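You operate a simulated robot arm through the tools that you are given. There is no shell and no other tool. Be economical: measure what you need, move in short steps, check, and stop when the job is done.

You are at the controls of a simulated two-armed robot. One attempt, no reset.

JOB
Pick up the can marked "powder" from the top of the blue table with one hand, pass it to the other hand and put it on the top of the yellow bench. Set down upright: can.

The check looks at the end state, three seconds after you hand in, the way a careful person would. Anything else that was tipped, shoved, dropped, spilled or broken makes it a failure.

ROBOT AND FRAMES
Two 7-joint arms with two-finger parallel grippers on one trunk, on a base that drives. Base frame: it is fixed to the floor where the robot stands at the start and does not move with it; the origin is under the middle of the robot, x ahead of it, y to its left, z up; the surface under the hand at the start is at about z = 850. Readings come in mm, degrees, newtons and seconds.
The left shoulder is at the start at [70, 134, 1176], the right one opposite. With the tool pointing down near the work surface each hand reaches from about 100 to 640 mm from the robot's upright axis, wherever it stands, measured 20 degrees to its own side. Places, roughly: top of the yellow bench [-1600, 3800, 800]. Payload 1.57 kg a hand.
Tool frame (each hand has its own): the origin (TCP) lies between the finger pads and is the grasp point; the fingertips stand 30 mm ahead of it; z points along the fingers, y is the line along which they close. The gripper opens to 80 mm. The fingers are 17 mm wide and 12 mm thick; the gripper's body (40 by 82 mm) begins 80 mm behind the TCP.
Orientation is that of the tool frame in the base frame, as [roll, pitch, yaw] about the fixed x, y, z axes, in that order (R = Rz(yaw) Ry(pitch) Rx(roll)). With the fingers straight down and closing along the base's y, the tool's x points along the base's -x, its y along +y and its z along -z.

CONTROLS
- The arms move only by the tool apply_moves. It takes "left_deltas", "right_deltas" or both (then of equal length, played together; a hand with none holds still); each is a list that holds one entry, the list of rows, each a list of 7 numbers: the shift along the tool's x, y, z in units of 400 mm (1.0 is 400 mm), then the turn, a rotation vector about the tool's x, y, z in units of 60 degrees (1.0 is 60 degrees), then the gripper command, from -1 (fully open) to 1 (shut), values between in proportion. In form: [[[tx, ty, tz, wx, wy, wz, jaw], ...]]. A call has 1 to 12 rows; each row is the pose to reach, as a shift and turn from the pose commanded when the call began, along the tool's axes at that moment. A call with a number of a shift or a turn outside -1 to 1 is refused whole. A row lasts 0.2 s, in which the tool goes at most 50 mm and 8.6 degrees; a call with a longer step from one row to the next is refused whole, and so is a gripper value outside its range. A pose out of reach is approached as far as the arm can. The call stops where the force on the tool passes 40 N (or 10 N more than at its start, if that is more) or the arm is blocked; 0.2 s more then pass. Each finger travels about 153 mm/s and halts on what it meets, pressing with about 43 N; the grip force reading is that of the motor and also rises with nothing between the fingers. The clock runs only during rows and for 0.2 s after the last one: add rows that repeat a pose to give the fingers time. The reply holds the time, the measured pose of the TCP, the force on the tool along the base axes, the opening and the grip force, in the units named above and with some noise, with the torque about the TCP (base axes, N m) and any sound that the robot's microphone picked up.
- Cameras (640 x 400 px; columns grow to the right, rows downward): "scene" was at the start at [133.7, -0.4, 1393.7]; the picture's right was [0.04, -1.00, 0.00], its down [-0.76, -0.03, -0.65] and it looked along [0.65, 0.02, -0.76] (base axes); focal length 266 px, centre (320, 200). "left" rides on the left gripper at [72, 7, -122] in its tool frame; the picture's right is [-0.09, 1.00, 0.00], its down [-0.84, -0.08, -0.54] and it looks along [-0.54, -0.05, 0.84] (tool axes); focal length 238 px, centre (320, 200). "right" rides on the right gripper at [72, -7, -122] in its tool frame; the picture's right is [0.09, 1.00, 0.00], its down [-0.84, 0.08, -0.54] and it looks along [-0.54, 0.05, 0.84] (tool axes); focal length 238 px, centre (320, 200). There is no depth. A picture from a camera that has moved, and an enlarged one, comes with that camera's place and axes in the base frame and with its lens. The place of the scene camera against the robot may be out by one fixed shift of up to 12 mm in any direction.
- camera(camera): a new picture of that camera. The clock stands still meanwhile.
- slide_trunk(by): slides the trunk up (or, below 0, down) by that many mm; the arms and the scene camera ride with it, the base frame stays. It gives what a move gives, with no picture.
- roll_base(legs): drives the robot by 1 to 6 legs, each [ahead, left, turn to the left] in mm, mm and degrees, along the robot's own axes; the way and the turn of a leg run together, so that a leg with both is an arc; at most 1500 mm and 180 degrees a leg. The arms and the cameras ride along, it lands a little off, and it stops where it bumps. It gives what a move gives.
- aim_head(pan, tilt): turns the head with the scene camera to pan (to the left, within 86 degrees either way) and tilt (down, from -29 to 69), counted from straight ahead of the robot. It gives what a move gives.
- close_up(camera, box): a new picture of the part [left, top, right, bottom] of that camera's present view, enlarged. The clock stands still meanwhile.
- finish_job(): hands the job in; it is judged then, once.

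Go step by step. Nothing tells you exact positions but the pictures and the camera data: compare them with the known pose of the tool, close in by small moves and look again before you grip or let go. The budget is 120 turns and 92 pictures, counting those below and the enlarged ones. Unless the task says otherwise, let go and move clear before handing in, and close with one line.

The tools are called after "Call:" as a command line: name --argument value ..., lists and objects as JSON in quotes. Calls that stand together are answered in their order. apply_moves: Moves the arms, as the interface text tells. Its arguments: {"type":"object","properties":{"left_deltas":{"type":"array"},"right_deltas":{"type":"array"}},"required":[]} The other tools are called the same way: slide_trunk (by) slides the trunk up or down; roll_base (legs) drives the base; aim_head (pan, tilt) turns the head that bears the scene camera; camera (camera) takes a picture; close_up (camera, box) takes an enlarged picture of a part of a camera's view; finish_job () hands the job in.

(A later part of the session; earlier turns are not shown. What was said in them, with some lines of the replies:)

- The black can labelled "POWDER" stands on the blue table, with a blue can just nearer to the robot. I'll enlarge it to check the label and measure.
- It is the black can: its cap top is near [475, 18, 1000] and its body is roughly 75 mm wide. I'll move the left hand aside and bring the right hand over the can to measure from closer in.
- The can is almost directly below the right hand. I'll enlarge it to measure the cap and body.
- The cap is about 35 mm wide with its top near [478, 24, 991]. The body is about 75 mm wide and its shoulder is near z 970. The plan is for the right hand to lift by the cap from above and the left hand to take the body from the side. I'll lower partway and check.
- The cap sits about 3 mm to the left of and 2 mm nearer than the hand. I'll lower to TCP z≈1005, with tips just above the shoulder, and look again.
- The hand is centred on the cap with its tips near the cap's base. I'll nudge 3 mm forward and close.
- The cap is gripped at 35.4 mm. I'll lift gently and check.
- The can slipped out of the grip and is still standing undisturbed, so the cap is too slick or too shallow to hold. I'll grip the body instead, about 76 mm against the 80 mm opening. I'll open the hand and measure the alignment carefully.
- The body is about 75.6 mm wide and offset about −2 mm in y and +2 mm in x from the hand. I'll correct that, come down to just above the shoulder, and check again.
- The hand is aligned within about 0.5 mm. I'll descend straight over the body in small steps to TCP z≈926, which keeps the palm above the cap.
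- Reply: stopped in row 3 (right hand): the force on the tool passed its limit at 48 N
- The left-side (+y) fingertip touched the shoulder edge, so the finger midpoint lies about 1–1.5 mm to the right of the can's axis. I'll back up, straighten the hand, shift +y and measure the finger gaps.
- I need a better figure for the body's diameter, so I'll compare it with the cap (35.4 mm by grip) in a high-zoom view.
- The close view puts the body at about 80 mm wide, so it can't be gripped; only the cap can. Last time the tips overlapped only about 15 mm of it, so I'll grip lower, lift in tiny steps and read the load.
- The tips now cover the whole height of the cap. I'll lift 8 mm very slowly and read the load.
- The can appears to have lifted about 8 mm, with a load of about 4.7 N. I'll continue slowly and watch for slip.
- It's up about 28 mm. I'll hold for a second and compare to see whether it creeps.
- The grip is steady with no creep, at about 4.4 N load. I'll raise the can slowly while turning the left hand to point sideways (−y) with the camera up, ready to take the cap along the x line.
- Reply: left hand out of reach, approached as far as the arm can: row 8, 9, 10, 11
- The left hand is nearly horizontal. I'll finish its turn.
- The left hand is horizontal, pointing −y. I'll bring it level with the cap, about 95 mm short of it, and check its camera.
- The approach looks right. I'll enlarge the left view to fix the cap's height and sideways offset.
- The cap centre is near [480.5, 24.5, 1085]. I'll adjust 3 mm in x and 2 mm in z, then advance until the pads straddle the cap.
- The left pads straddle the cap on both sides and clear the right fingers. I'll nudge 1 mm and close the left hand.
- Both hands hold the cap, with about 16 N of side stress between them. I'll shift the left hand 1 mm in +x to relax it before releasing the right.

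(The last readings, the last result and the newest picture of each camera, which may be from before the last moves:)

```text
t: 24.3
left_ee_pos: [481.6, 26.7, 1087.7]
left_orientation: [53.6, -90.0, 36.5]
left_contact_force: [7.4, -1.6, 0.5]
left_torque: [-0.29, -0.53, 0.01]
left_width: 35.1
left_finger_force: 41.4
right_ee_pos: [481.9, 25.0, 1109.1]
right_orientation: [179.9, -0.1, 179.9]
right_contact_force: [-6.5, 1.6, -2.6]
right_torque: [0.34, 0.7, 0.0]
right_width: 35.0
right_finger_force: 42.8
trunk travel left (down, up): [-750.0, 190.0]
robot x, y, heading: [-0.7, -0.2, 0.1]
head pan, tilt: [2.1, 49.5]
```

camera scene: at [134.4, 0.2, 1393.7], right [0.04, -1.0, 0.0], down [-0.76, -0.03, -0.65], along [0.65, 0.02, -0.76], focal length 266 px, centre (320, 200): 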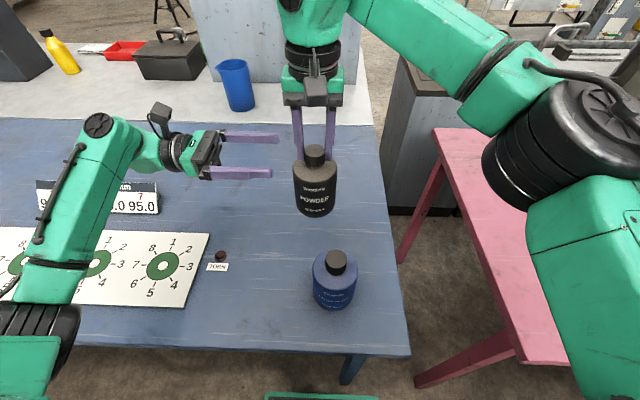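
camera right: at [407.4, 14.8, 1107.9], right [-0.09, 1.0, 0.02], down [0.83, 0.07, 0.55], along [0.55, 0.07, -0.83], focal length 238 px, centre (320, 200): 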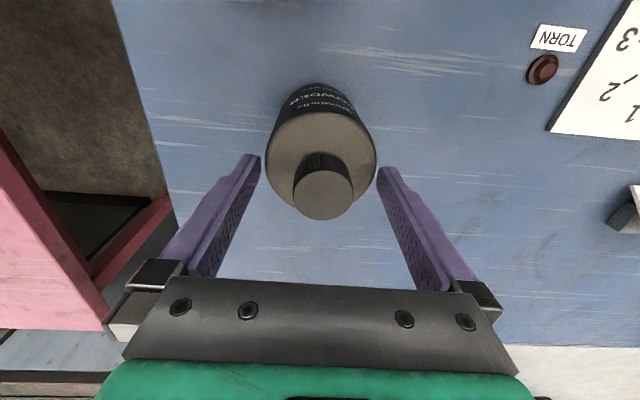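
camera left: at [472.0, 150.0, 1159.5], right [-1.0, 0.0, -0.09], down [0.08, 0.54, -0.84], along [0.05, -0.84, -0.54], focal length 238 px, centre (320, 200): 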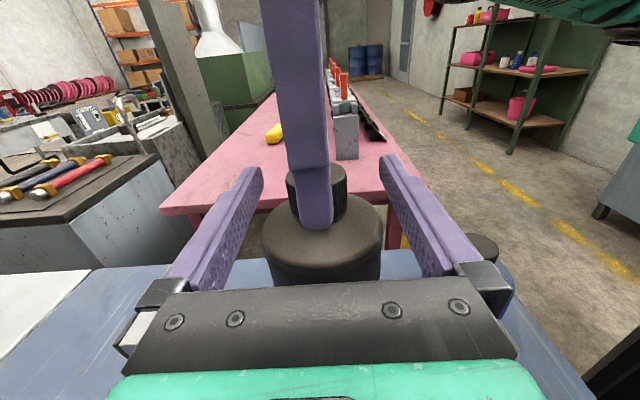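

The stress is down to about 7 N. I'll open the right hand now, keeping it still, and see whether the left holds the can.

Call:
apply_moves --left_deltas '[[[0, -0.001, 0, 0, 0, 0, 1], [0, -0.001, 0, 0, 0, 0, 1], [0, -0.001, 0, 0, 0, 0, 1], [0, -0.001, 0, 0, 0, 0, 1]]]' --right_deltas '[[[0, 0, 0, 0, 0, 0, 0.5], [0, 0, 0, 0, 0, 0, 0], [0, 0, 0, 0, 0, 0, 0], [0, 0, 0, 0, 0, 0, 0]]]'

Call:
close_up --camera "scene" --box '[250, 90, 390, 220]'

```text
t: 25.3
left_ee_pos: [481.1, 26.2, 1087.1]
left_orientation: [-74.1, -90.0, 164.2]
left_contact_force: [1.6, 0.0, 0.1]
left_torque: [-0.03, -0.13, 0.0]
left_width: 35.0
left_finger_force: 42.7
right_ee_pos: [481.4, 24.6, 1107.4]
right_orientation: [180.0, 0.0, 179.8]
right_contact_force: [0.5, -0.9, 0.3]
right_torque: [-0.01, -0.01, 0.0]
right_width: 40.0
right_finger_force: 0.1
trunk travel left (down, up): [-750.0, 190.0]
robot x, y, heading: [-0.2, -0.4, -0.1]
head pan, tilt: [2.1, 49.5]
```

```text
3.08 times, centred on (320, 155) of scene
camera zoom: at [134.6, -0.3, 1393.6], right [0.04, -1.0, 0.0], down [-0.76, -0.03, -0.65], along [0.65, 0.02, -0.76], focal length 820 px, centre (320, 338)
```

zoom: 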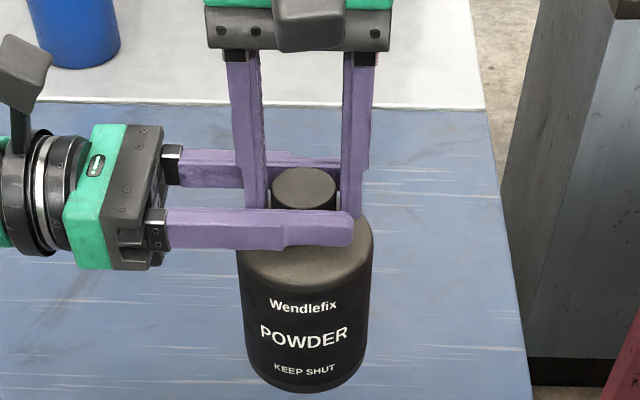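

The right hand has let go and the can is still up, but the left load reading is oddly near zero. I'll hold for a second and compare pictures.

Call:
apply_moves --left_deltas '[[[0, 0, 0, 0, 0, 0, 1], [0, 0, 0, 0, 0, 0, 1], [0, 0, 0, 0, 0, 0, 1], [0, 0, 0, 0, 0, 0, 1], [0, 0, 0, 0, 0, 0, 1]]]'

Call:
close_up --camera "scene" --box '[250, 90, 390, 220]'

```text
t: 26.5
left_ee_pos: [480.4, 26.8, 1088.0]
left_orientation: [103.2, -89.9, -13.3]
left_contact_force: [0.0, 0.2, -1.6]
left_torque: [0.02, -0.02, 0.0]
left_width: 35.0
left_finger_force: 42.7
right_ee_pos: [480.5, 24.2, 1108.6]
right_orientation: [179.9, 0.0, 179.8]
right_contact_force: [0.3, -0.5, 0.0]
right_torque: [-0.01, 0.0, 0.02]
right_width: 40.1
right_finger_force: 0.0
trunk travel left (down, up): [-750.0, 190.0]
robot x, y, heading: [-0.6, -1.5, 0.0]
head pan, tilt: [2.1, 49.5]
```

```text
3.08 times, centred on (320, 155) of scene
camera zoom: at [134.6, -0.3, 1393.6], right [0.04, -1.0, 0.0], down [-0.76, -0.03, -0.65], along [0.65, 0.02, -0.76], focal length 820 px, centre (320, 338)
```

zoom: 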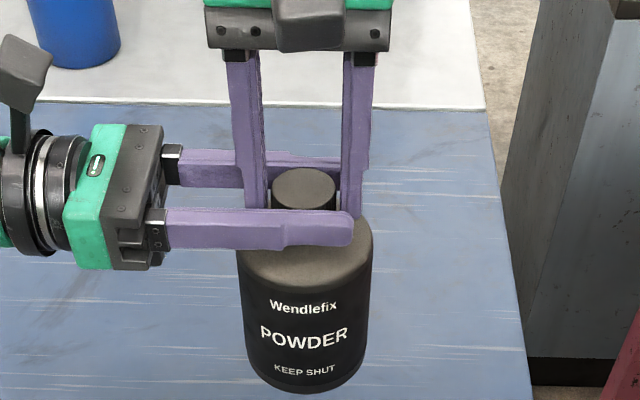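

The can is held stably by the left hand. I'll regrip lightly with the right as well for safety during the drive, then raise the trunk to clear the blue can and look around.

Call:
apply_moves --right_deltas '[[[0, 0, 0, 0, 0, 0, 0.3], [0, 0, 0, 0, 0, 0, 1], [0, 0, 0, 0, 0, 0, 1]]]'

Call:
slide_trunk --by 130

Call:
aim_head --pan 86 --tilt 15

Call:
camera --camera "scene"

```text
t: 27.3
left_ee_pos: [481.3, 26.0, 1088.3]
left_orientation: [-76.4, -90.0, 166.3]
left_contact_force: [0.4, 2.5, -0.3]
left_torque: [-0.15, 0.04, -0.05]
left_width: 35.3
left_finger_force: 41.3
right_ee_pos: [481.3, 24.8, 1109.2]
right_orientation: [180.0, 0.0, 179.9]
right_contact_force: [-0.9, -2.6, -0.4]
right_torque: [0.1, -0.07, 0.04]
right_width: 35.1
right_finger_force: 42.2
trunk travel left (down, up): [-750.0, 190.0]
robot x, y, heading: [1.5, -1.3, 0.0]
head pan, tilt: [2.1, 49.5]
```

```text
t: 28.9
left_ee_pos: [481.4, 26.6, 1217.8]
left_orientation: [94.3, -90.0, -4.4]
left_contact_force: [-0.9, 2.8, -4.5]
left_torque: [-0.27, -0.1, -0.03]
left_width: 35.1
left_finger_force: 41.6
right_ee_pos: [480.3, 24.9, 1238.3]
right_orientation: [179.9, 0.0, 179.9]
right_contact_force: [1.1, -3.5, -0.3]
right_torque: [0.17, 0.1, 0.01]
right_width: 35.4
right_finger_force: 42.4
trunk travel left (down, up): [-880.0, 60.0]
robot x, y, heading: [0.5, -1.0, 0.3]
head pan, tilt: [2.1, 49.5]
```

```text
t: 30.4
left_ee_pos: [480.6, 27.7, 1218.5]
left_orientation: [100.3, -90.0, -10.0]
left_contact_force: [-0.4, 1.4, -2.1]
left_torque: [0.26, -0.06, 0.07]
left_width: 35.1
left_finger_force: 42.4
right_ee_pos: [481.5, 24.4, 1239.5]
right_orientation: [179.9, -0.1, 179.9]
right_contact_force: [0.9, -0.9, -2.1]
right_torque: [-0.26, 0.04, -0.08]
right_width: 35.1
right_finger_force: 41.8
trunk travel left (down, up): [-880.0, 60.0]
robot x, y, heading: [2.8, -4.9, -0.0]
head pan, tilt: [85.9, 15.0]
```

```text
54 pictures are left
camera scene: at [64.0, 90.1, 1576.7], right [1.0, -0.07, 0.0], down [-0.02, -0.26, -0.97], along [0.07, 0.96, -0.26], focal length 266 px, centre (320, 200)
```

scene: 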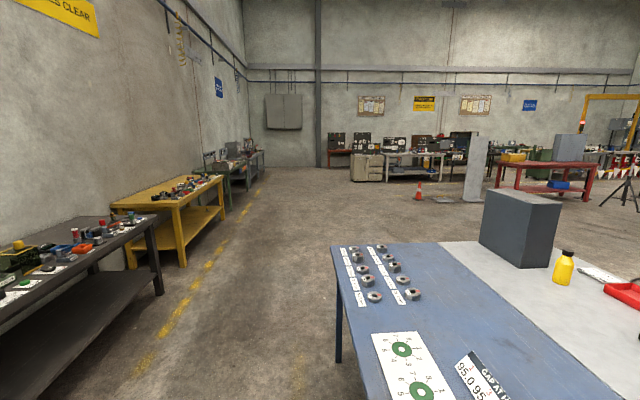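

The yellow bench's front edge is at about x=−1200 and runs from y≈2780 to 4430, with tools on its far half. I'll zoom in on its top and check the aisle.

Call:
close_up --camera "scene" --box '[90, 150, 250, 250]'

Call:
aim_head --pan 86 --tilt 55

Call:
camera --camera "scene"

```text
4.00 times, centred on (170, 200) of scene
camera zoom: at [64.0, 90.1, 1576.7], right [1.0, -0.07, 0.0], down [-0.02, -0.26, -0.97], along [0.07, 0.96, -0.26], focal length 1066 px, centre (920, 200)
```

zoom: 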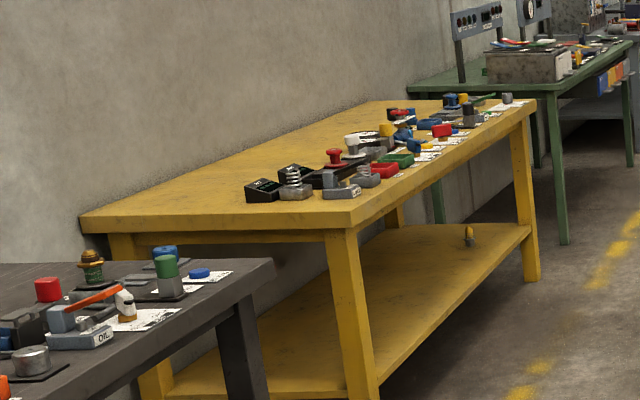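

```text
t: 31.5
left_ee_pos: [481.7, 26.4, 1219.6]
left_orientation: [-88.1, -90.0, 178.0]
left_contact_force: [0.4, 0.6, -1.9]
left_torque: [0.28, 0.07, 0.02]
left_width: 35.1
left_finger_force: 42.5
right_ee_pos: [481.1, 25.0, 1239.0]
right_orientation: [179.9, 0.0, 179.9]
right_contact_force: [0.3, -0.4, -2.1]
right_torque: [-0.29, -0.05, -0.01]
right_width: 35.3
right_finger_force: 41.9
trunk travel left (down, up): [-880.0, 60.0]
robot x, y, heading: [0.3, -3.0, 0.2]
head pan, tilt: [85.9, 55.0]
```

```text
52 pictures are left
camera scene: at [62.4, 68.9, 1516.6], right [1.0, -0.07, 0.0], down [-0.06, -0.82, -0.57], along [0.04, 0.57, -0.82], focal length 266 px, centre (320, 200)
```

scene: 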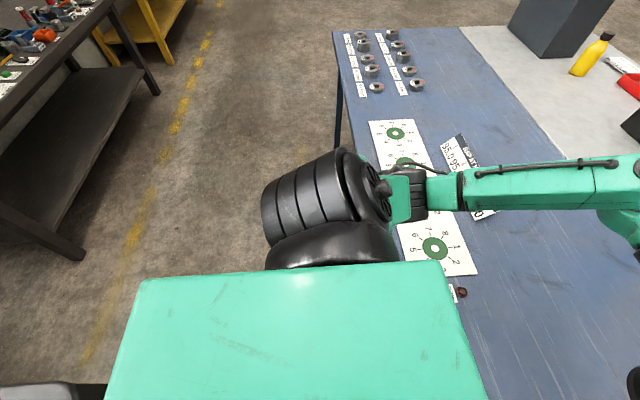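

The bench's near end (y≈2850–3050) is free, so I'll aim the can for about (−1400, 2930). Before backing up I'll check what the grey thing behind the robot is.

Call:
aim_head --pan 86 --tilt 69

Call:
camera --camera "scene"

Call:
aim_head --pan -86 --tilt 62

Call:
camera --camera "scene"

```text
t: 32.3
left_ee_pos: [482.1, 27.0, 1219.1]
left_orientation: [-87.7, -89.9, 177.7]
left_contact_force: [-1.9, 3.8, -2.7]
left_torque: [-0.26, -0.01, -0.03]
left_width: 35.2
left_finger_force: 41.8
right_ee_pos: [481.5, 25.6, 1238.2]
right_orientation: [179.9, -0.1, 179.9]
right_contact_force: [1.4, -3.5, -2.3]
right_torque: [0.17, 0.02, 0.04]
right_width: 34.9
right_finger_force: 41.8
trunk travel left (down, up): [-880.0, 60.0]
robot x, y, heading: [-1.2, 4.3, 0.2]
head pan, tilt: [85.9, 68.8]
```

```text
51 pictures are left
camera scene: at [61.2, 52.7, 1501.1], right [1.0, -0.07, 0.0], down [-0.07, -0.93, -0.36], along [0.03, 0.36, -0.93], focal length 266 px, centre (320, 200)
```

scene: 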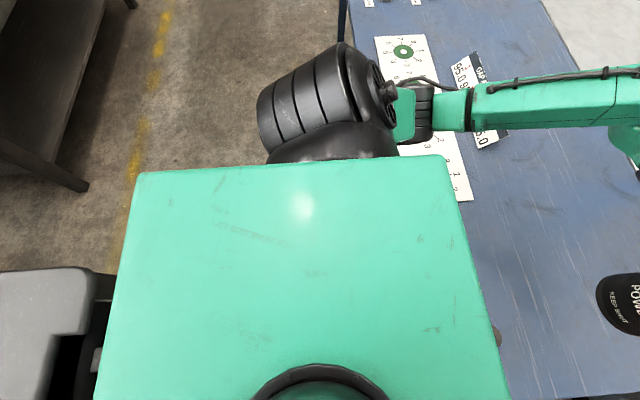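

```text
t: 34.9
left_ee_pos: [480.7, 26.6, 1218.7]
left_orientation: [-89.8, -89.9, 179.8]
left_contact_force: [-0.9, 0.5, -0.2]
left_torque: [0.3, -0.11, -0.01]
left_width: 35.1
left_finger_force: 42.2
right_ee_pos: [481.3, 25.5, 1238.0]
right_orientation: [-179.9, 0.1, 179.8]
right_contact_force: [1.3, -0.3, -3.7]
right_torque: [-0.28, 0.05, -0.06]
right_width: 35.0
right_finger_force: 42.2
trunk travel left (down, up): [-880.0, 60.0]
robot x, y, heading: [1.3, -2.8, 0.1]
head pan, tilt: [-85.9, 62.0]
```

```text
50 pictures are left
camera scene: at [61.8, -67.3, 1508.2], right [-1.0, -0.07, 0.0], down [-0.06, 0.88, -0.47], along [0.03, -0.47, -0.88], focal length 266 px, centre (320, 200)
```

scene: 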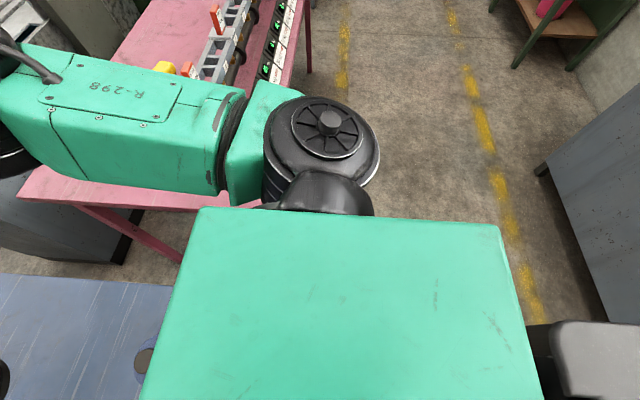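

The grey piece is the robot's own housing, since it shows symmetrically on both sides, and the aisle behind is clear. I'll back up 480 mm and turn left, then check the grip.

Call:
roll_base --legs '[[-480, 0, 0], [0, 0, 90]]'

Call:
aim_head --pan 0 --tilt 35

Call:
camera --camera "scene"

```text
t: 41.6
left_ee_pos: [-516.0, 481.5, 1217.3]
left_orientation: [-43.0, -89.9, -136.4]
left_contact_force: [-0.7, 11.6, -1.3]
left_torque: [0.0, -0.28, 0.0]
left_width: 34.9
left_finger_force: 41.9
right_ee_pos: [-514.0, 480.5, 1238.8]
right_orientation: [179.9, -0.1, -89.5]
right_contact_force: [0.6, -10.6, -3.4]
right_torque: [-0.21, 0.23, 0.04]
right_width: 35.2
right_finger_force: 42.8
trunk travel left (down, up): [-880.0, 60.0]
robot x, y, heading: [-487.6, -0.2, 90.2]
head pan, tilt: [-85.9, 62.0]
```

```text
t: 43.2
left_ee_pos: [-517.3, 481.5, 1218.7]
left_orientation: [-63.6, -90.0, -115.8]
left_contact_force: [-0.6, 0.8, -2.3]
left_torque: [-0.1, -0.2, -0.02]
left_width: 35.1
left_finger_force: 42.2
right_ee_pos: [-516.0, 481.3, 1239.8]
right_orientation: [179.9, -0.1, -89.6]
right_contact_force: [1.7, -1.2, -3.1]
right_torque: [0.03, 0.16, 0.07]
right_width: 35.1
right_finger_force: 41.9
trunk travel left (down, up): [-880.0, 60.0]
robot x, y, heading: [-487.7, -1.9, 90.3]
head pan, tilt: [0.0, 35.0]
```

```text
49 pictures are left
camera scene: at [-481.3, 136.0, 1544.6], right [1.0, 0.01, 0.0], down [0.0, -0.57, -0.82], along [-0.01, 0.82, -0.57], focal length 266 px, centre (320, 200)
```

scene: 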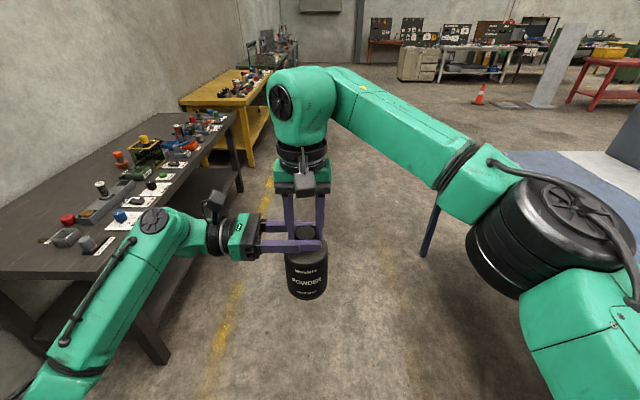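

The can is secure in both hands. I'll drive up the aisle to about y=2500 and look at the bench from close by.

Call:
roll_base --legs '[[1300, 0, 0], [1200, 0, 0]]'

Call:
aim_head --pan 60 --tilt 35

Call:
camera --camera "scene"

```text
t: 55.2
left_ee_pos: [-483.8, 2945.6, 1217.4]
left_orientation: [-94.6, -89.9, -86.6]
left_contact_force: [1.9, -0.3, 0.7]
left_torque: [-0.11, 0.3, 0.07]
left_width: 34.7
left_finger_force: 41.6
right_ee_pos: [-481.4, 2945.2, 1238.6]
right_orientation: [179.9, 0.0, -91.2]
right_contact_force: [-3.1, 0.2, -4.3]
right_torque: [0.07, -0.26, -0.03]
right_width: 35.0
right_finger_force: 42.2
trunk travel left (down, up): [-880.0, 60.0]
robot x, y, heading: [-466.5, 2468.8, 88.7]
head pan, tilt: [0.0, 35.0]
```

```text
t: 56.5
left_ee_pos: [-483.3, 2947.7, 1218.3]
left_orientation: [114.2, -89.9, 64.7]
left_contact_force: [-0.9, 0.7, -2.8]
left_torque: [-0.05, -0.21, -0.04]
left_width: 35.1
left_finger_force: 42.4
right_ee_pos: [-481.0, 2946.9, 1238.4]
right_orientation: [179.8, -0.1, -91.3]
right_contact_force: [0.9, -0.3, -2.7]
right_torque: [0.08, 0.19, 0.05]
right_width: 34.9
right_finger_force: 42.5
trunk travel left (down, up): [-880.0, 60.0]
robot x, y, heading: [-467.6, 2463.6, 88.5]
head pan, tilt: [60.0, 35.0]
```

```text
48 pictures are left
camera scene: at [-535.2, 2558.8, 1544.7], right [0.52, 0.85, 0.0], down [0.49, -0.3, -0.82], along [-0.7, 0.43, -0.57], focal length 266 px, centre (320, 200)
```

scene: 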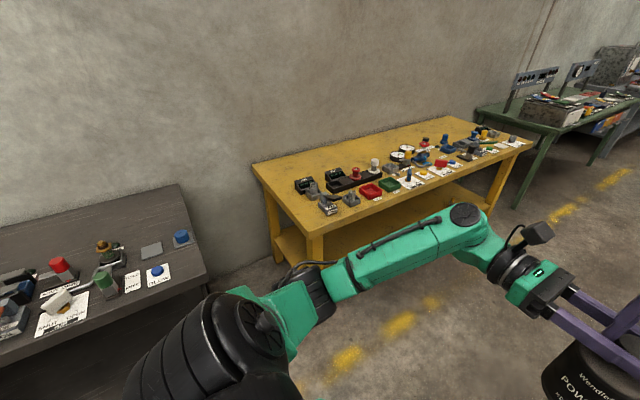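

The free strip at the near end of the bench is narrower than I thought. I'll zoom in to measure the gaps.

Call:
close_up --camera "scene" --box '[240, 140, 400, 240]'

Call:
close_up --camera "scene" --box '[380, 100, 540, 200]'

```text
4.00 times, centred on (320, 190) of scene
camera zoom: at [-535.2, 2558.8, 1544.7], right [0.52, 0.85, 0.0], down [0.49, -0.3, -0.82], along [-0.7, 0.43, -0.57], focal length 1066 px, centre (320, 240)
```

zoom: 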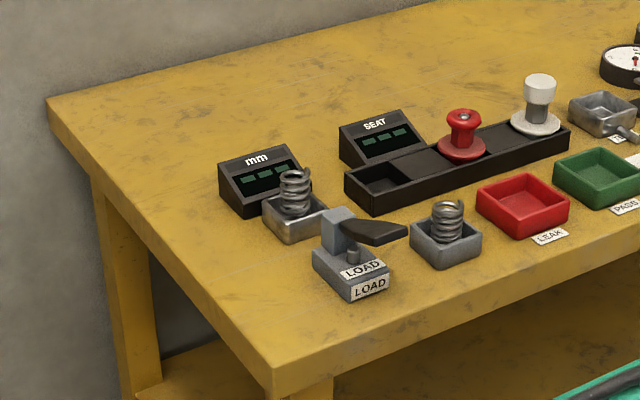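

```text
4.00 times, centred on (460, 150) of scene
camera zoom: at [-535.2, 2558.8, 1544.7], right [0.52, 0.85, 0.0], down [0.49, -0.3, -0.82], along [-0.7, 0.43, -0.57], focal length 1066 px, centre (-240, 400)
```

zoom: 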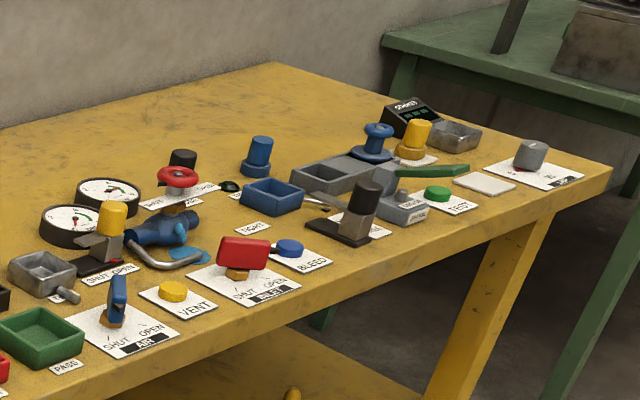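

The free strip runs y≈2955–3075, so the can's centre should go at about y=3013 and x≈−1460. I'll drive to y≈3037, turn to face the bench, and re-measure.

Call:
roll_base --legs '[[572, 0, 0], [0, 0, 91.3]]'

Call:
aim_head --pan 0 --tilt 45

Call:
camera --camera "scene"

```text
t: 63.6
left_ee_pos: [-936.6, 3033.0, 1219.0]
left_orientation: [174.8, -90.0, 92.6]
left_contact_force: [-12.0, 4.3, -1.2]
left_torque: [-0.27, 0.02, 0.0]
left_width: 35.0
left_finger_force: 42.7
right_ee_pos: [-934.8, 3035.3, 1238.4]
right_orientation: [179.9, -0.1, -2.7]
right_contact_force: [11.1, -4.8, -3.0]
right_torque: [0.14, -0.23, 0.02]
right_width: 34.8
right_finger_force: 42.1
trunk travel left (down, up): [-880.0, 60.0]
robot x, y, heading: [-450.3, 3036.8, 177.2]
head pan, tilt: [60.0, 35.0]
```

```text
t: 64.9
left_ee_pos: [-936.1, 3033.1, 1218.7]
left_orientation: [4.2, -89.9, -96.5]
left_contact_force: [-0.8, -1.5, -1.3]
left_torque: [0.18, -0.11, 0.0]
left_width: 35.1
left_finger_force: 42.6
right_ee_pos: [-934.0, 3036.3, 1239.4]
right_orientation: [179.9, -0.1, -2.5]
right_contact_force: [1.4, 0.6, -2.5]
right_torque: [-0.15, 0.05, 0.01]
right_width: 35.3
right_finger_force: 42.2
trunk travel left (down, up): [-880.0, 60.0]
robot x, y, heading: [-452.1, 3035.3, 177.5]
head pan, tilt: [0.0, 45.0]
```

```text
45 pictures are left
camera scene: at [-579.6, 3040.8, 1529.9], right [0.04, 1.0, 0.0], down [0.71, -0.03, -0.71], along [-0.71, 0.03, -0.71], focal length 266 px, centre (320, 200)
```

scene: 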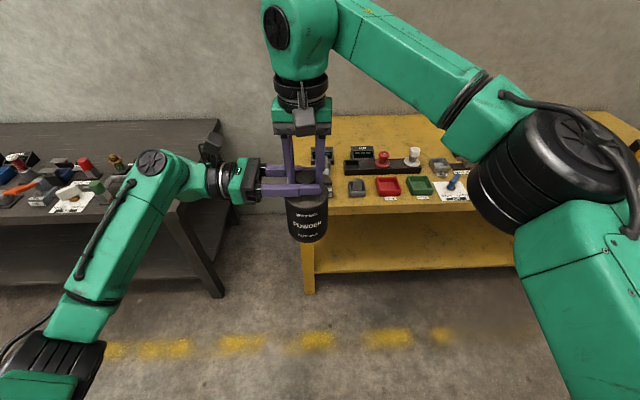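

I'll trim the heading by 2.5°, advance 330 mm so the can is near the bench's front edge (still high), and look with the wrist and scene cameras.

Call:
roll_base --legs '[[0, 0, 2.5], [330, 0, 0]]'

Call:
camera --camera "scene"

Call:
camera --camera "right"

Call:
camera --camera "left"

```text
t: 67.5
left_ee_pos: [-1256.7, 3013.3, 1219.9]
left_orientation: [-91.2, -90.0, 1.2]
left_contact_force: [-2.4, 2.7, 0.0]
left_torque: [-0.29, -0.04, 0.04]
left_width: 34.7
left_finger_force: 42.8
right_ee_pos: [-1258.0, 3015.2, 1239.1]
right_orientation: [179.9, 0.0, -0.1]
right_contact_force: [0.8, -2.1, -3.8]
right_torque: [0.17, 0.05, -0.04]
right_width: 34.9
right_finger_force: 42.2
trunk travel left (down, up): [-880.0, 60.0]
robot x, y, heading: [-778.5, 3039.5, 179.8]
head pan, tilt: [0.0, 45.0]
```

```text
44 pictures are left
camera scene: at [-901.6, 3035.8, 1530.2], right [0.0, 1.0, 0.0], down [0.71, 0.0, -0.71], along [-0.71, 0.0, -0.71], focal length 266 px, centre (320, 200)
```

scene: 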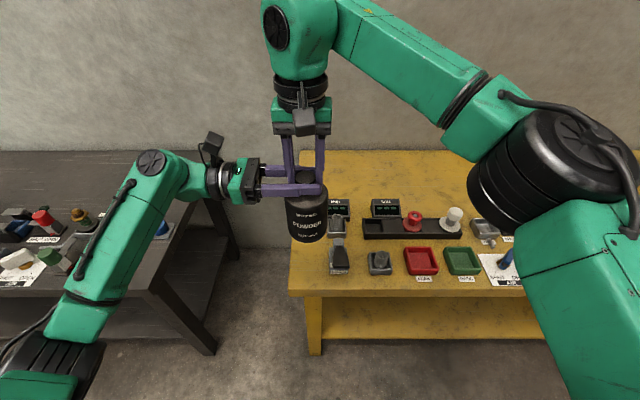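

```text
43 pictures are left
camera right: at [-1183.9, 3021.3, 1362.3], right [0.09, -1.0, 0.0], down [-0.84, -0.07, 0.54], along [-0.54, -0.05, -0.84], focal length 238 px, centre (320, 200)
```

right: 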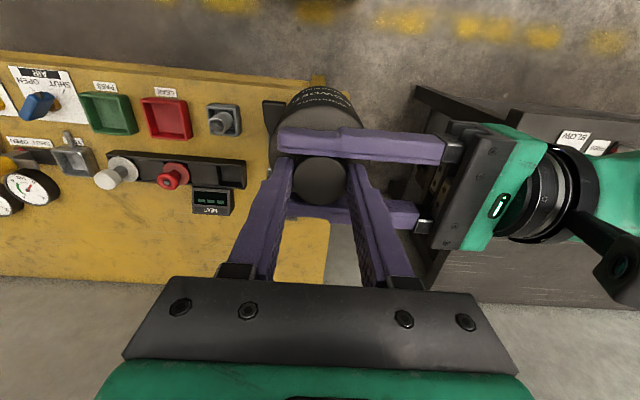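

```text
42 pictures are left
camera left: at [-1251.0, 2890.4, 1290.3], right [1.0, 0.0, -0.09], down [-0.08, -0.54, -0.84], along [-0.05, 0.84, -0.54], focal length 238 px, centre (320, 200)
```

left: 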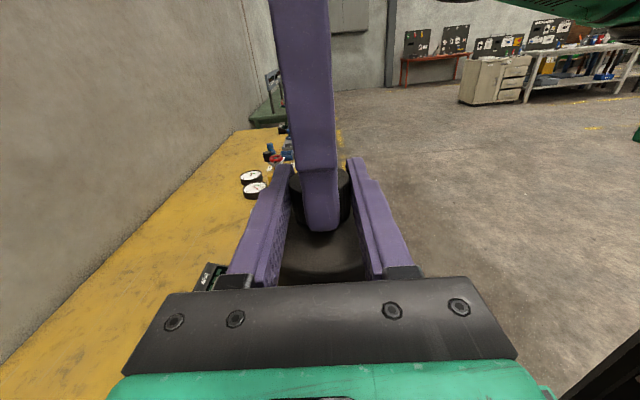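

The strip measures y≈2950–3068, so the can at y≈3013 is well centred, and the dark bench ends at y≈2530, clear of the left arm. I'll advance 145 mm, then release the right hand, lift it clear and check the left grip.

Call:
roll_base --legs '[[145, 0, 0]]'

Call:
apply_moves --right_deltas '[[[0, 0, 0, 0, 0, 0, 0.5], [0, 0, 0, 0, 0, 0, 0], [0, 0, 0, 0, 0, 0, -0.5], [0, 0, 0, 0, 0, 0, -0.5]]]'

Call:
camera --camera "scene"

Call:
close_up --camera "right" --box '[220, 80, 420, 230]'

```text
t: 68.8
left_ee_pos: [-1404.9, 3011.8, 1219.3]
left_orientation: [-90.0, -89.9, 0.2]
left_contact_force: [-0.1, 2.9, -0.9]
left_torque: [-0.28, -0.05, 0.06]
left_width: 35.3
left_finger_force: 42.2
right_ee_pos: [-1404.4, 3014.0, 1240.1]
right_orientation: [179.9, 0.1, 0.0]
right_contact_force: [1.6, -2.4, -3.7]
right_torque: [0.26, 0.07, -0.05]
right_width: 35.1
right_finger_force: 42.5
trunk travel left (down, up): [-880.0, 60.0]
robot x, y, heading: [-924.8, 3039.5, 180.0]
head pan, tilt: [0.0, 45.0]
```

```text
t: 69.8
left_ee_pos: [-1408.5, 3013.3, 1217.8]
left_orientation: [129.7, -90.0, 140.4]
left_contact_force: [-0.6, 0.6, -5.2]
left_torque: [-0.04, 0.01, 0.0]
left_width: 35.0
left_finger_force: 42.1
right_ee_pos: [-1406.4, 3014.3, 1238.4]
right_orientation: [180.0, 0.0, 0.1]
right_contact_force: [0.9, 0.2, 0.0]
right_torque: [0.01, 0.0, -0.02]
right_width: 60.2
right_finger_force: 0.0
trunk travel left (down, up): [-880.0, 60.0]
robot x, y, heading: [-927.5, 3040.5, 180.1]
head pan, tilt: [0.0, 45.0]
```

```text
41 pictures are left
camera scene: at [-1053.2, 3035.8, 1529.8], right [0.0, 1.0, 0.0], down [0.71, 0.0, -0.71], along [-0.71, 0.0, -0.71], focal length 266 px, centre (320, 200)
```

scene: 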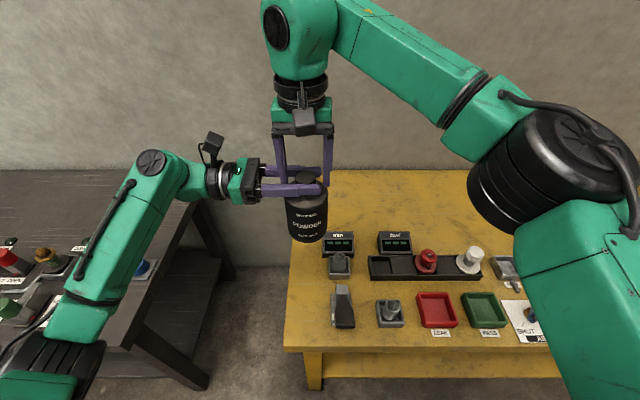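

```text
2.67 times, centred on (320, 155) of right
camera zoom: at [-1335.0, 3020.7, 1361.4], right [0.09, -1.0, 0.0], down [-0.84, -0.08, 0.54], along [-0.54, -0.05, -0.84], focal length 636 px, centre (320, 320)
```

zoom: 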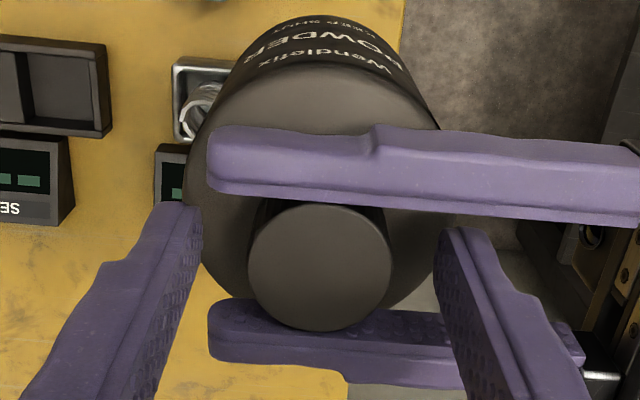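

The left hand holds the can alone, steady with a 5 N load. I'll lift the right hand clear and back toward the robot.

Call:
apply_moves --right_deltas '[[[0, 0, -0.05, 0, 0, 0, -0.5], [0, 0, -0.15, 0, 0, 0, -0.5], [0, 0, -0.25, 0, 0, 0, -0.5], [0, -0.1, -0.3, 0, 0, 0, -0.5], [0.05, -0.2, -0.32, 0, 0, 0, -0.5], [0.1, -0.3, -0.32, 0, 0, 0, -0.5]]]'

Call:
slide_trunk --by -150

Call:
camera --camera "scene"

```text
t: 71.2
left_ee_pos: [-1406.0, 3014.7, 1218.8]
left_orientation: [-139.2, -89.9, 49.2]
left_contact_force: [-0.5, -0.1, -4.7]
left_torque: [-0.02, 0.02, -0.01]
left_width: 35.1
left_finger_force: 42.3
right_ee_pos: [-1363.6, 3138.5, 1367.3]
right_orientation: [179.8, 0.0, 0.1]
right_contact_force: [0.6, 0.4, 0.6]
right_torque: [-0.02, 0.0, -0.01]
right_width: 60.0
right_finger_force: 0.1
trunk travel left (down, up): [-880.0, 60.0]
robot x, y, heading: [-926.1, 3038.8, 180.0]
head pan, tilt: [0.0, 45.0]
```

```text
t: 73.0
left_ee_pos: [-1408.4, 3012.0, 1068.6]
left_orientation: [-120.9, -89.9, 31.0]
left_contact_force: [0.4, -0.4, -4.6]
left_torque: [0.01, 0.05, 0.01]
left_width: 35.0
left_finger_force: 42.2
right_ee_pos: [-1365.4, 3135.7, 1216.7]
right_orientation: [179.9, -0.2, 0.0]
right_contact_force: [-0.4, 0.1, 0.7]
right_torque: [-0.01, 0.03, -0.01]
right_width: 60.0
right_finger_force: 0.1
trunk travel left (down, up): [-730.0, 210.0]
robot x, y, heading: [-926.0, 3034.6, 179.8]
head pan, tilt: [0.0, 45.0]
```

```text
39 pictures are left
camera scene: at [-1052.6, 3036.0, 1379.9], right [0.0, 1.0, 0.0], down [0.71, 0.0, -0.71], along [-0.71, 0.0, -0.71], focal length 266 px, centre (320, 200)
```

scene: 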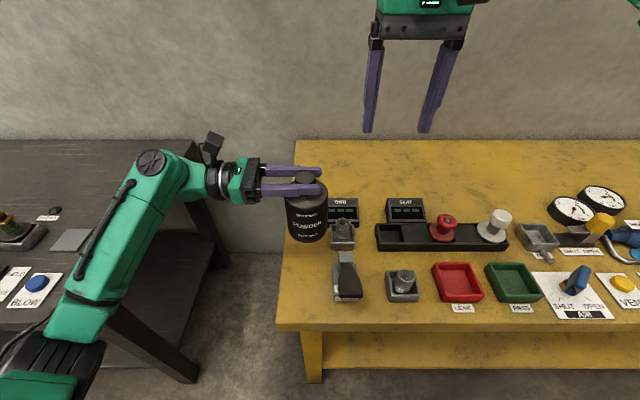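

Clear all round. I'll shift 3 mm away from the LOAD block and lower another 90 mm.

Call:
apply_moves --left_deltas '[[[0, 0, -0.004, 0, 0, 0, 1], [0, 0, -0.0075, 0, 0, 0, 1]]]'

Call:
slide_trunk --by -90

Call:
camera --camera "scene"

Call:
close_up --camera "scene" --box '[250, 150, 410, 350]'

```text
t: 73.6
left_ee_pos: [-1407.9, 3009.4, 1068.8]
left_orientation: [23.3, -90.0, -113.2]
left_contact_force: [-0.1, 0.1, -4.9]
left_torque: [-0.01, -0.02, -0.02]
left_width: 35.0
left_finger_force: 41.9
right_ee_pos: [-1365.7, 3136.7, 1217.4]
right_orientation: [179.8, -0.1, 0.0]
right_contact_force: [0.1, 0.2, -0.9]
right_torque: [0.01, -0.03, 0.03]
right_width: 59.8
right_finger_force: 0.1
trunk travel left (down, up): [-730.0, 210.0]
robot x, y, heading: [-925.3, 3040.8, 180.0]
head pan, tilt: [0.0, 45.0]
```

```text
t: 74.8
left_ee_pos: [-1408.8, 3009.6, 978.2]
left_orientation: [71.9, -89.9, -161.8]
left_contact_force: [-0.8, 0.1, -4.9]
left_torque: [-0.03, 0.02, 0.03]
left_width: 34.8
left_finger_force: 42.5
right_ee_pos: [-1364.6, 3136.1, 1127.7]
right_orientation: [179.9, -0.1, 0.0]
right_contact_force: [0.4, 0.6, 0.5]
right_torque: [-0.01, 0.01, -0.01]
right_width: 60.1
right_finger_force: 0.1
trunk travel left (down, up): [-640.0, 300.0]
robot x, y, heading: [-926.3, 3036.5, 180.1]
head pan, tilt: [0.0, 45.0]
```

```text
38 pictures are left
camera scene: at [-1052.5, 3035.9, 1289.9], right [0.0, 1.0, 0.0], down [0.71, 0.0, -0.71], along [-0.71, 0.0, -0.71], focal length 266 px, centre (320, 200)
```

scene: 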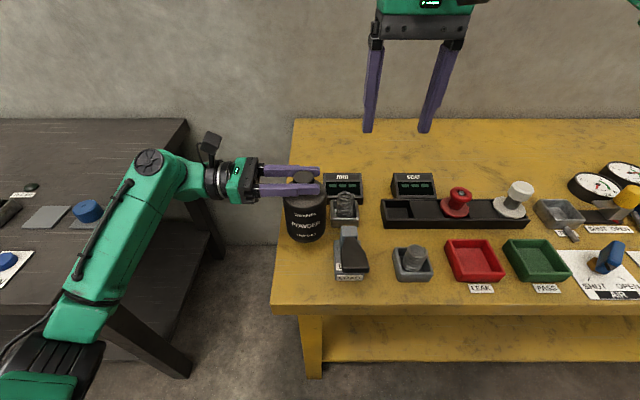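

```text
2.00 times, centred on (330, 250) of scene
camera zoom: at [-1052.5, 3035.9, 1289.9], right [0.0, 1.0, 0.0], down [0.71, 0.0, -0.71], along [-0.71, 0.0, -0.71], focal length 533 px, centre (300, 100)
```

zoom: 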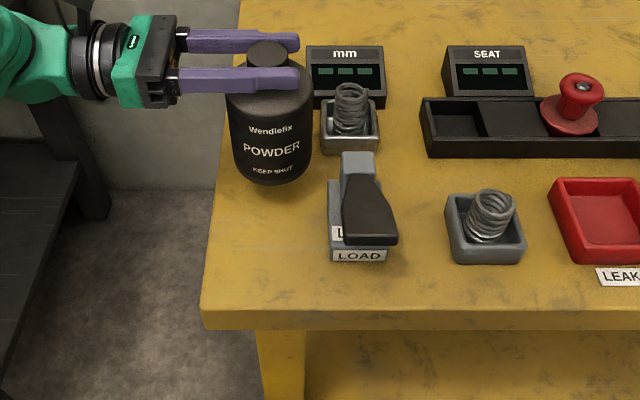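

It's well centred between the bench edge and the LOAD block, with about 45 mm to go. I'll lower 36 mm by trunk, then finish in small arm steps watching the load.

Call:
slide_trunk --by -34

Call:
apply_moves --left_deltas '[[[-0.005, 0, 0, 0, 0, 0, 1], [-0.01, 0, 0, 0, 0, 0, 1], [-0.01, 0, 0, 0, 0, 0, 1]]]'

Call:
close_up --camera "scene" --box '[260, 150, 380, 270]'

```text
t: 75.6
left_ee_pos: [-1407.5, 3010.2, 945.6]
left_orientation: [86.1, -90.0, -176.1]
left_contact_force: [0.4, -0.4, -4.4]
left_torque: [-0.01, 0.05, 0.0]
left_width: 34.7
left_finger_force: 42.8
right_ee_pos: [-1365.0, 3135.7, 1093.6]
right_orientation: [179.9, 0.0, 0.0]
right_contact_force: [0.3, -0.5, -0.5]
right_torque: [0.0, 0.01, 0.01]
right_width: 60.2
right_finger_force: 0.0
trunk travel left (down, up): [-606.0, 334.0]
robot x, y, heading: [-925.4, 3038.7, 179.8]
head pan, tilt: [0.0, 45.0]
```

```text
t: 76.4
left_ee_pos: [-1407.3, 3008.7, 940.0]
left_orientation: [-26.9, -90.0, -62.9]
left_contact_force: [0.5, -0.7, -4.7]
left_torque: [-0.01, 0.0, 0.01]
left_width: 35.1
left_finger_force: 42.3
right_ee_pos: [-1365.2, 3135.6, 1092.1]
right_orientation: [179.9, -0.1, 0.0]
right_contact_force: [-0.2, 0.2, 0.8]
right_torque: [-0.01, 0.02, 0.0]
right_width: 60.0
right_finger_force: 0.1
trunk travel left (down, up): [-606.0, 334.0]
robot x, y, heading: [-925.1, 3041.7, 180.3]
head pan, tilt: [0.0, 45.0]
```

```text
3.33 times, centred on (320, 210) of scene
camera zoom: at [-1052.8, 3035.9, 1255.9], right [0.0, 1.0, 0.0], down [0.71, 0.0, -0.71], along [-0.71, 0.0, -0.71], focal length 888 px, centre (320, 167)
```

zoom: 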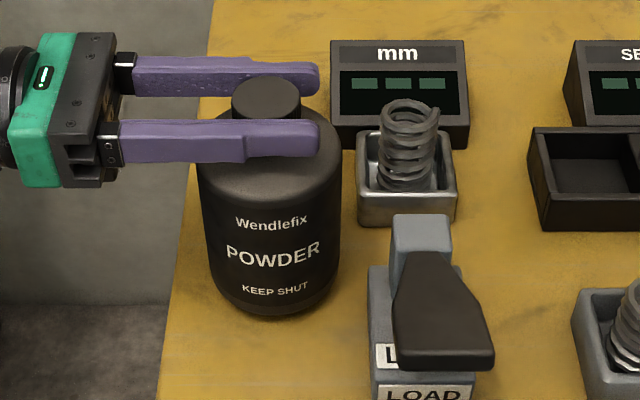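

Nearly there. I'll lower in 1.6 mm steps.

Call:
apply_moves --left_deltas '[[[-0.004, 0, 0, 0, 0, 0, 1], [-0.008, 0, 0, 0, 0, 0, 1], [-0.012, 0, 0, 0, 0, 0, 1], [-0.015, 0, 0, 0, 0, 0, 1], [-0.015, 0, 0, 0, 0, 0, 1]]]'

```text
t: 77.6
left_ee_pos: [-1407.6, 3009.7, 935.0]
left_orientation: [159.6, -90.0, 110.3]
left_contact_force: [0.1, -0.5, -5.6]
left_torque: [-0.08, 0.02, 0.0]
left_width: 34.9
left_finger_force: 42.0
right_ee_pos: [-1365.8, 3136.2, 1094.2]
right_orientation: [179.9, -0.1, 0.0]
right_contact_force: [1.4, 0.2, 0.2]
right_torque: [-0.03, 0.0, 0.02]
right_width: 60.0
right_finger_force: 0.1
trunk travel left (down, up): [-606.0, 334.0]
robot x, y, heading: [-924.1, 3035.9, 179.9]
head pan, tilt: [0.0, 45.0]
```

Call:
apply_moves --left_deltas '[[[-0.003, 0, 0, 0, 0, 0, 1], [-0.006, 0, 0, 0, 0, 0, 1], [-0.006, 0, 0, 0, 0, 0, 1], [-0.006, 0, 0, 0, 0, 0, 1]]]'

Call:
close_up --camera "scene" --box '[270, 200, 340, 260]'

```text
t: 78.6
left_ee_pos: [-1408.2, 3009.9, 932.7]
left_orientation: [174.6, -89.9, 95.5]
left_contact_force: [-0.4, -0.4, -5.0]
left_torque: [0.01, 0.01, 0.01]
left_width: 35.0
left_finger_force: 42.0
right_ee_pos: [-1365.6, 3135.9, 1094.0]
right_orientation: [179.9, -0.2, 0.1]
right_contact_force: [0.2, 0.4, -0.4]
right_torque: [-0.01, 0.02, 0.03]
right_width: 60.1
right_finger_force: 0.1
trunk travel left (down, up): [-606.0, 334.0]
robot x, y, heading: [-925.3, 3041.7, 179.9]
head pan, tilt: [0.0, 45.0]
```

```text
6.67 times, centred on (305, 230) of scene
camera zoom: at [-1052.7, 3035.9, 1255.9], right [0.0, 1.0, 0.0], down [0.71, 0.0, -0.71], along [-0.71, 0.0, -0.71], focal length 1776 px, centre (420, 0)
```

zoom: 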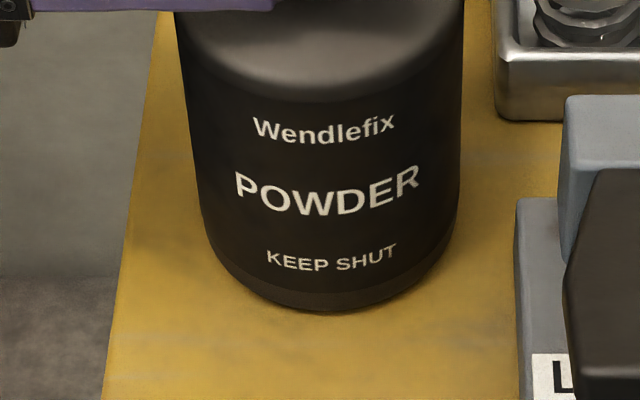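

Load is still the full 5 N, so it hasn't touched yet. I'll keep going down in 0.8 mm steps.

Call:
apply_moves --left_deltas '[[[-0.002, 0, 0, 0, 0, 0, 1], [-0.004, 0, 0, 0, 0, 0, 1], [-0.006, 0, 0, 0, 0, 0, 1], [-0.0075, 0, 0, 0, 0, 0, 1], [-0.0075, 0, 0, 0, 0, 0, 1]]]'

```text
t: 79.8
left_ee_pos: [-1406.8, 3009.5, 933.0]
left_orientation: [-54.7, -89.6, -35.0]
left_contact_force: [-8.1, -1.7, 19.0]
left_torque: [-0.3, 0.21, -0.11]
left_width: 34.9
left_finger_force: 42.5
right_ee_pos: [-1363.9, 3136.7, 1094.7]
right_orientation: [179.8, 0.0, 0.0]
right_contact_force: [-0.4, 0.0, -0.4]
right_torque: [-0.07, -0.01, 0.0]
right_width: 59.8
right_finger_force: 0.0
trunk travel left (down, up): [-606.0, 334.0]
robot x, y, heading: [-927.5, 3038.8, 180.3]
head pan, tilt: [0.0, 45.0]
```

The can has touched down, with 19 N pressing up. I'll ease off about 1.5 mm to relax before release.

Call:
apply_moves --left_deltas '[[[0.002, 0, 0, 0, 0, 0, 1], [0.004, 0, 0, 0, 0, 0, 1], [0.004, 0, 0, 0, 0, 0, 1]]]'

Call:
close_up --camera "scene" --box '[260, 150, 380, 270]'

Call:
close_up --camera "left" --box '[220, 100, 420, 250]'

```text
t: 80.6
left_ee_pos: [-1407.2, 3010.4, 932.6]
left_orientation: [-54.9, -89.8, -35.0]
left_contact_force: [-9.7, -1.4, 24.3]
left_torque: [-0.05, 0.29, -0.02]
left_width: 34.6
left_finger_force: 42.4
right_ee_pos: [-1362.8, 3135.3, 1093.9]
right_orientation: [179.9, 0.0, -0.1]
right_contact_force: [0.0, -0.3, -0.8]
right_torque: [0.0, 0.02, -0.02]
right_width: 60.0
right_finger_force: 0.0
trunk travel left (down, up): [-606.0, 334.0]
robot x, y, heading: [-923.8, 3032.7, 180.1]
head pan, tilt: [0.0, 45.0]
```

```text
3.33 times, centred on (320, 210) of scene
camera zoom: at [-1050.8, 3035.8, 1256.2], right [0.0, 1.0, 0.0], down [0.71, 0.0, -0.71], along [-0.71, 0.0, -0.71], focal length 888 px, centre (320, 167)
```

zoom: 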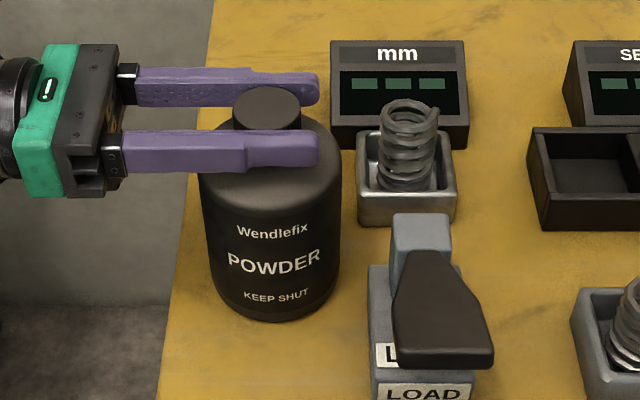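

```text
2.67 times, centred on (320, 175) of left
camera zoom: at [-1400.3, 2886.6, 1003.4], right [1.0, 0.0, -0.1], down [-0.08, -0.54, -0.84], along [-0.05, 0.84, -0.54], focal length 636 px, centre (320, 267)
```

zoom: 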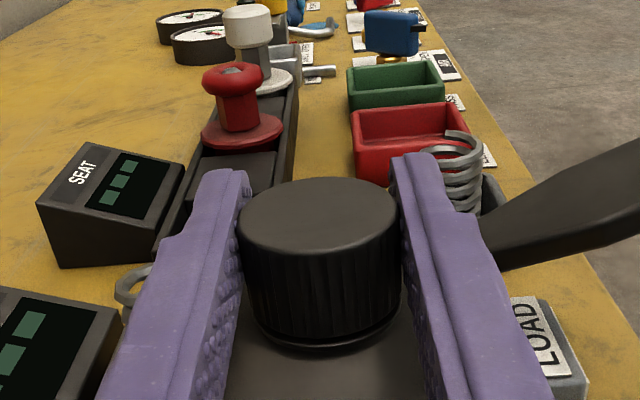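

The reading probably lags. I'll raise another 1.2 mm, wait, and read again.

Call:
apply_moves --left_deltas '[[[0.003, 0, 0, 0, 0, 0, 1], [0.003, 0, 0, 0, 0, 0, 1], [0.003, 0, 0, 0, 0, 0, 1], [0.003, 0, 0, 0, 0, 0, 1], [0.003, 0, 0, 0, 0, 0, 1]]]'

```text
t: 81.8
left_ee_pos: [-1407.6, 3009.5, 932.2]
left_orientation: [-87.8, -89.9, -2.2]
left_contact_force: [-6.9, -1.9, 15.1]
left_torque: [0.3, 0.29, 0.08]
left_width: 35.1
left_finger_force: 42.2
right_ee_pos: [-1364.1, 3135.4, 1093.3]
right_orientation: [180.0, 0.0, 0.0]
right_contact_force: [0.1, 0.0, -0.4]
right_torque: [0.02, -0.01, -0.03]
right_width: 60.1
right_finger_force: 0.0
trunk travel left (down, up): [-606.0, 334.0]
robot x, y, heading: [-925.4, 3039.7, 179.8]
head pan, tilt: [0.0, 45.0]
```

Call:
apply_moves --left_deltas '[[[0.002, 0, 0, 0, 0, 0, 1], [0.004, 0, 0, 0, 0, 0, 1], [0.004, 0, 0, 0, 0, 0, 1], [0.004, 0, 0, 0, 0, 0, 1]]]'

```text
t: 82.8
left_ee_pos: [-1406.3, 3009.9, 933.6]
left_orientation: [143.7, -89.8, 126.0]
left_contact_force: [-0.2, 1.0, -1.8]
left_torque: [0.24, 0.06, -0.01]
left_width: 34.9
left_finger_force: 42.2
right_ee_pos: [-1365.8, 3136.5, 1093.7]
right_orientation: [180.0, -0.1, 0.0]
right_contact_force: [-0.4, -0.1, -0.3]
right_torque: [-0.01, 0.0, -0.01]
right_width: 59.9
right_finger_force: 0.0
trunk travel left (down, up): [-606.0, 334.0]
robot x, y, heading: [-928.7, 3038.5, 180.2]
head pan, tilt: [0.0, 45.0]
```

The load is nearly balanced at −1.8 N, so the can is resting on the bench. I'll open the left hand.

Call:
apply_moves --left_deltas '[[[0, 0, 0, 0, 0, 0, 0.5], [0, 0, 0, 0, 0, 0, 0.0], [0, 0, 0, 0, 0, 0, -0.5], [0, 0, 0, 0, 0, 0, -0.6]]]'

Call:
close_up --camera "scene" --box '[260, 150, 380, 270]'

Call:
camera --camera "left"

```text
t: 83.8
left_ee_pos: [-1408.0, 3009.2, 934.3]
left_orientation: [-90.5, -89.9, 0.6]
left_contact_force: [0.1, -0.4, 0.2]
left_torque: [-0.02, 0.01, -0.04]
left_width: 64.1
left_finger_force: 0.0
right_ee_pos: [-1365.6, 3136.0, 1094.1]
right_orientation: [179.9, -0.1, 0.0]
right_contact_force: [-0.1, 0.2, -1.0]
right_torque: [-0.04, 0.01, -0.02]
right_width: 59.6
right_finger_force: 0.0
trunk travel left (down, up): [-606.0, 334.0]
robot x, y, heading: [-927.5, 3041.6, 180.1]
head pan, tilt: [0.0, 45.0]
```

```text
3.33 times, centred on (320, 210) of scene
camera zoom: at [-1051.9, 3035.9, 1256.0], right [0.0, 1.0, 0.0], down [0.71, 0.0, -0.71], along [-0.71, 0.0, -0.71], focal length 888 px, centre (320, 167)
```

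zoom: 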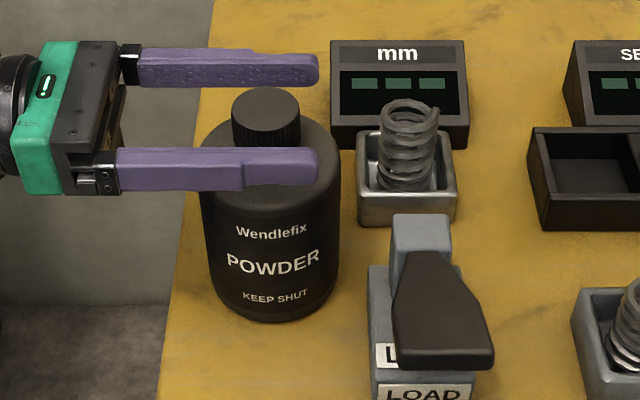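

```text
31 pictures are left
camera left: at [-1401.0, 2886.5, 1005.2], right [1.0, 0.0, -0.09], down [-0.08, -0.54, -0.84], along [-0.05, 0.84, -0.54], focal length 238 px, centre (320, 200)
```

left: 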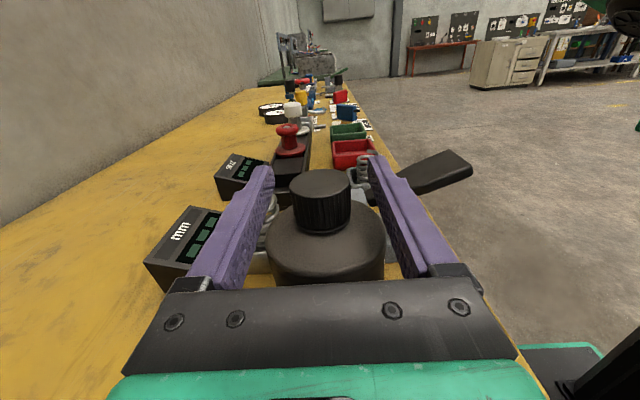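

The can stands upright and free on the bench. I'll raise the left hand straight up off the cap, then back it away.

Call:
apply_moves --left_deltas '[[[0.02, 0, 0, 0, 0, 0, -0.6], [0.06, 0, 0, 0, 0, 0, -0.6], [0.12, 0, 0, 0, 0, 0, -0.6], [0.2, 0, 0, 0, 0, 0, -0.6], [0.28, 0, 0, 0, 0, 0, -0.6], [0.3, 0, -0.1, 0, 0, 0, -0.6], [0.3, 0, -0.2, 0, 0, 0, -0.6]]]'

Call:
camera --camera "scene"

Call:
close_up --camera "scene" --box '[260, 150, 380, 270]'

```text
t: 85.4
left_ee_pos: [-1408.8, 2928.0, 1052.4]
left_orientation: [-48.2, -89.9, -41.8]
left_contact_force: [0.9, 0.6, -0.3]
left_torque: [-0.02, 0.02, -0.06]
left_width: 64.2
left_finger_force: 0.0
right_ee_pos: [-1364.3, 3134.6, 1093.3]
right_orientation: [180.0, 0.0, 0.1]
right_contact_force: [0.1, 0.4, 0.1]
right_torque: [-0.02, 0.04, 0.04]
right_width: 60.2
right_finger_force: 0.0
trunk travel left (down, up): [-606.0, 334.0]
robot x, y, heading: [-927.4, 3041.2, 179.6]
head pan, tilt: [0.0, 45.0]
```

```text
30 pictures are left
camera scene: at [-1051.9, 3035.0, 1256.0], right [0.0, 1.0, 0.0], down [0.71, 0.0, -0.71], along [-0.71, 0.0, -0.71], focal length 266 px, centre (320, 200)
```

scene: 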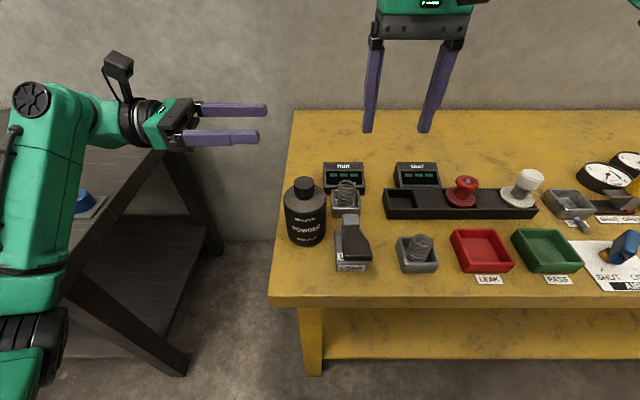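

```text
3.33 times, centred on (320, 210) of scene
camera zoom: at [-1051.9, 3035.0, 1256.0], right [0.0, 1.0, 0.0], down [0.71, 0.0, -0.71], along [-0.71, 0.0, -0.71], focal length 888 px, centre (320, 167)
```

zoom: 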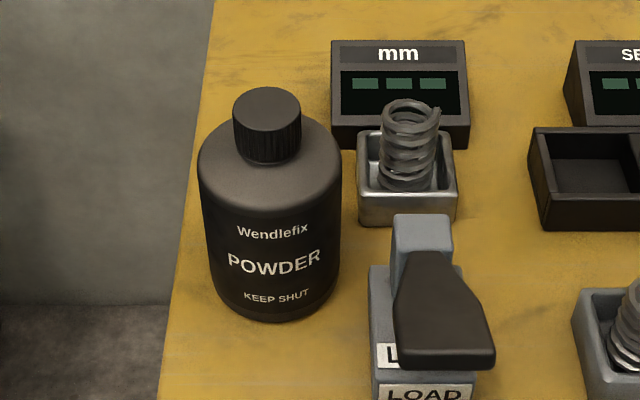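

The powder can stands upright on the yellow bench, touching nothing, and both hands are clear. I'm handing in.

Call:
finish_job

```text
The job is handed in.
```

The "powder" can was lifted from the blue table by the right hand, passed to the left, and now stands upright on the yellow bench, with nothing else seen to be disturbed.
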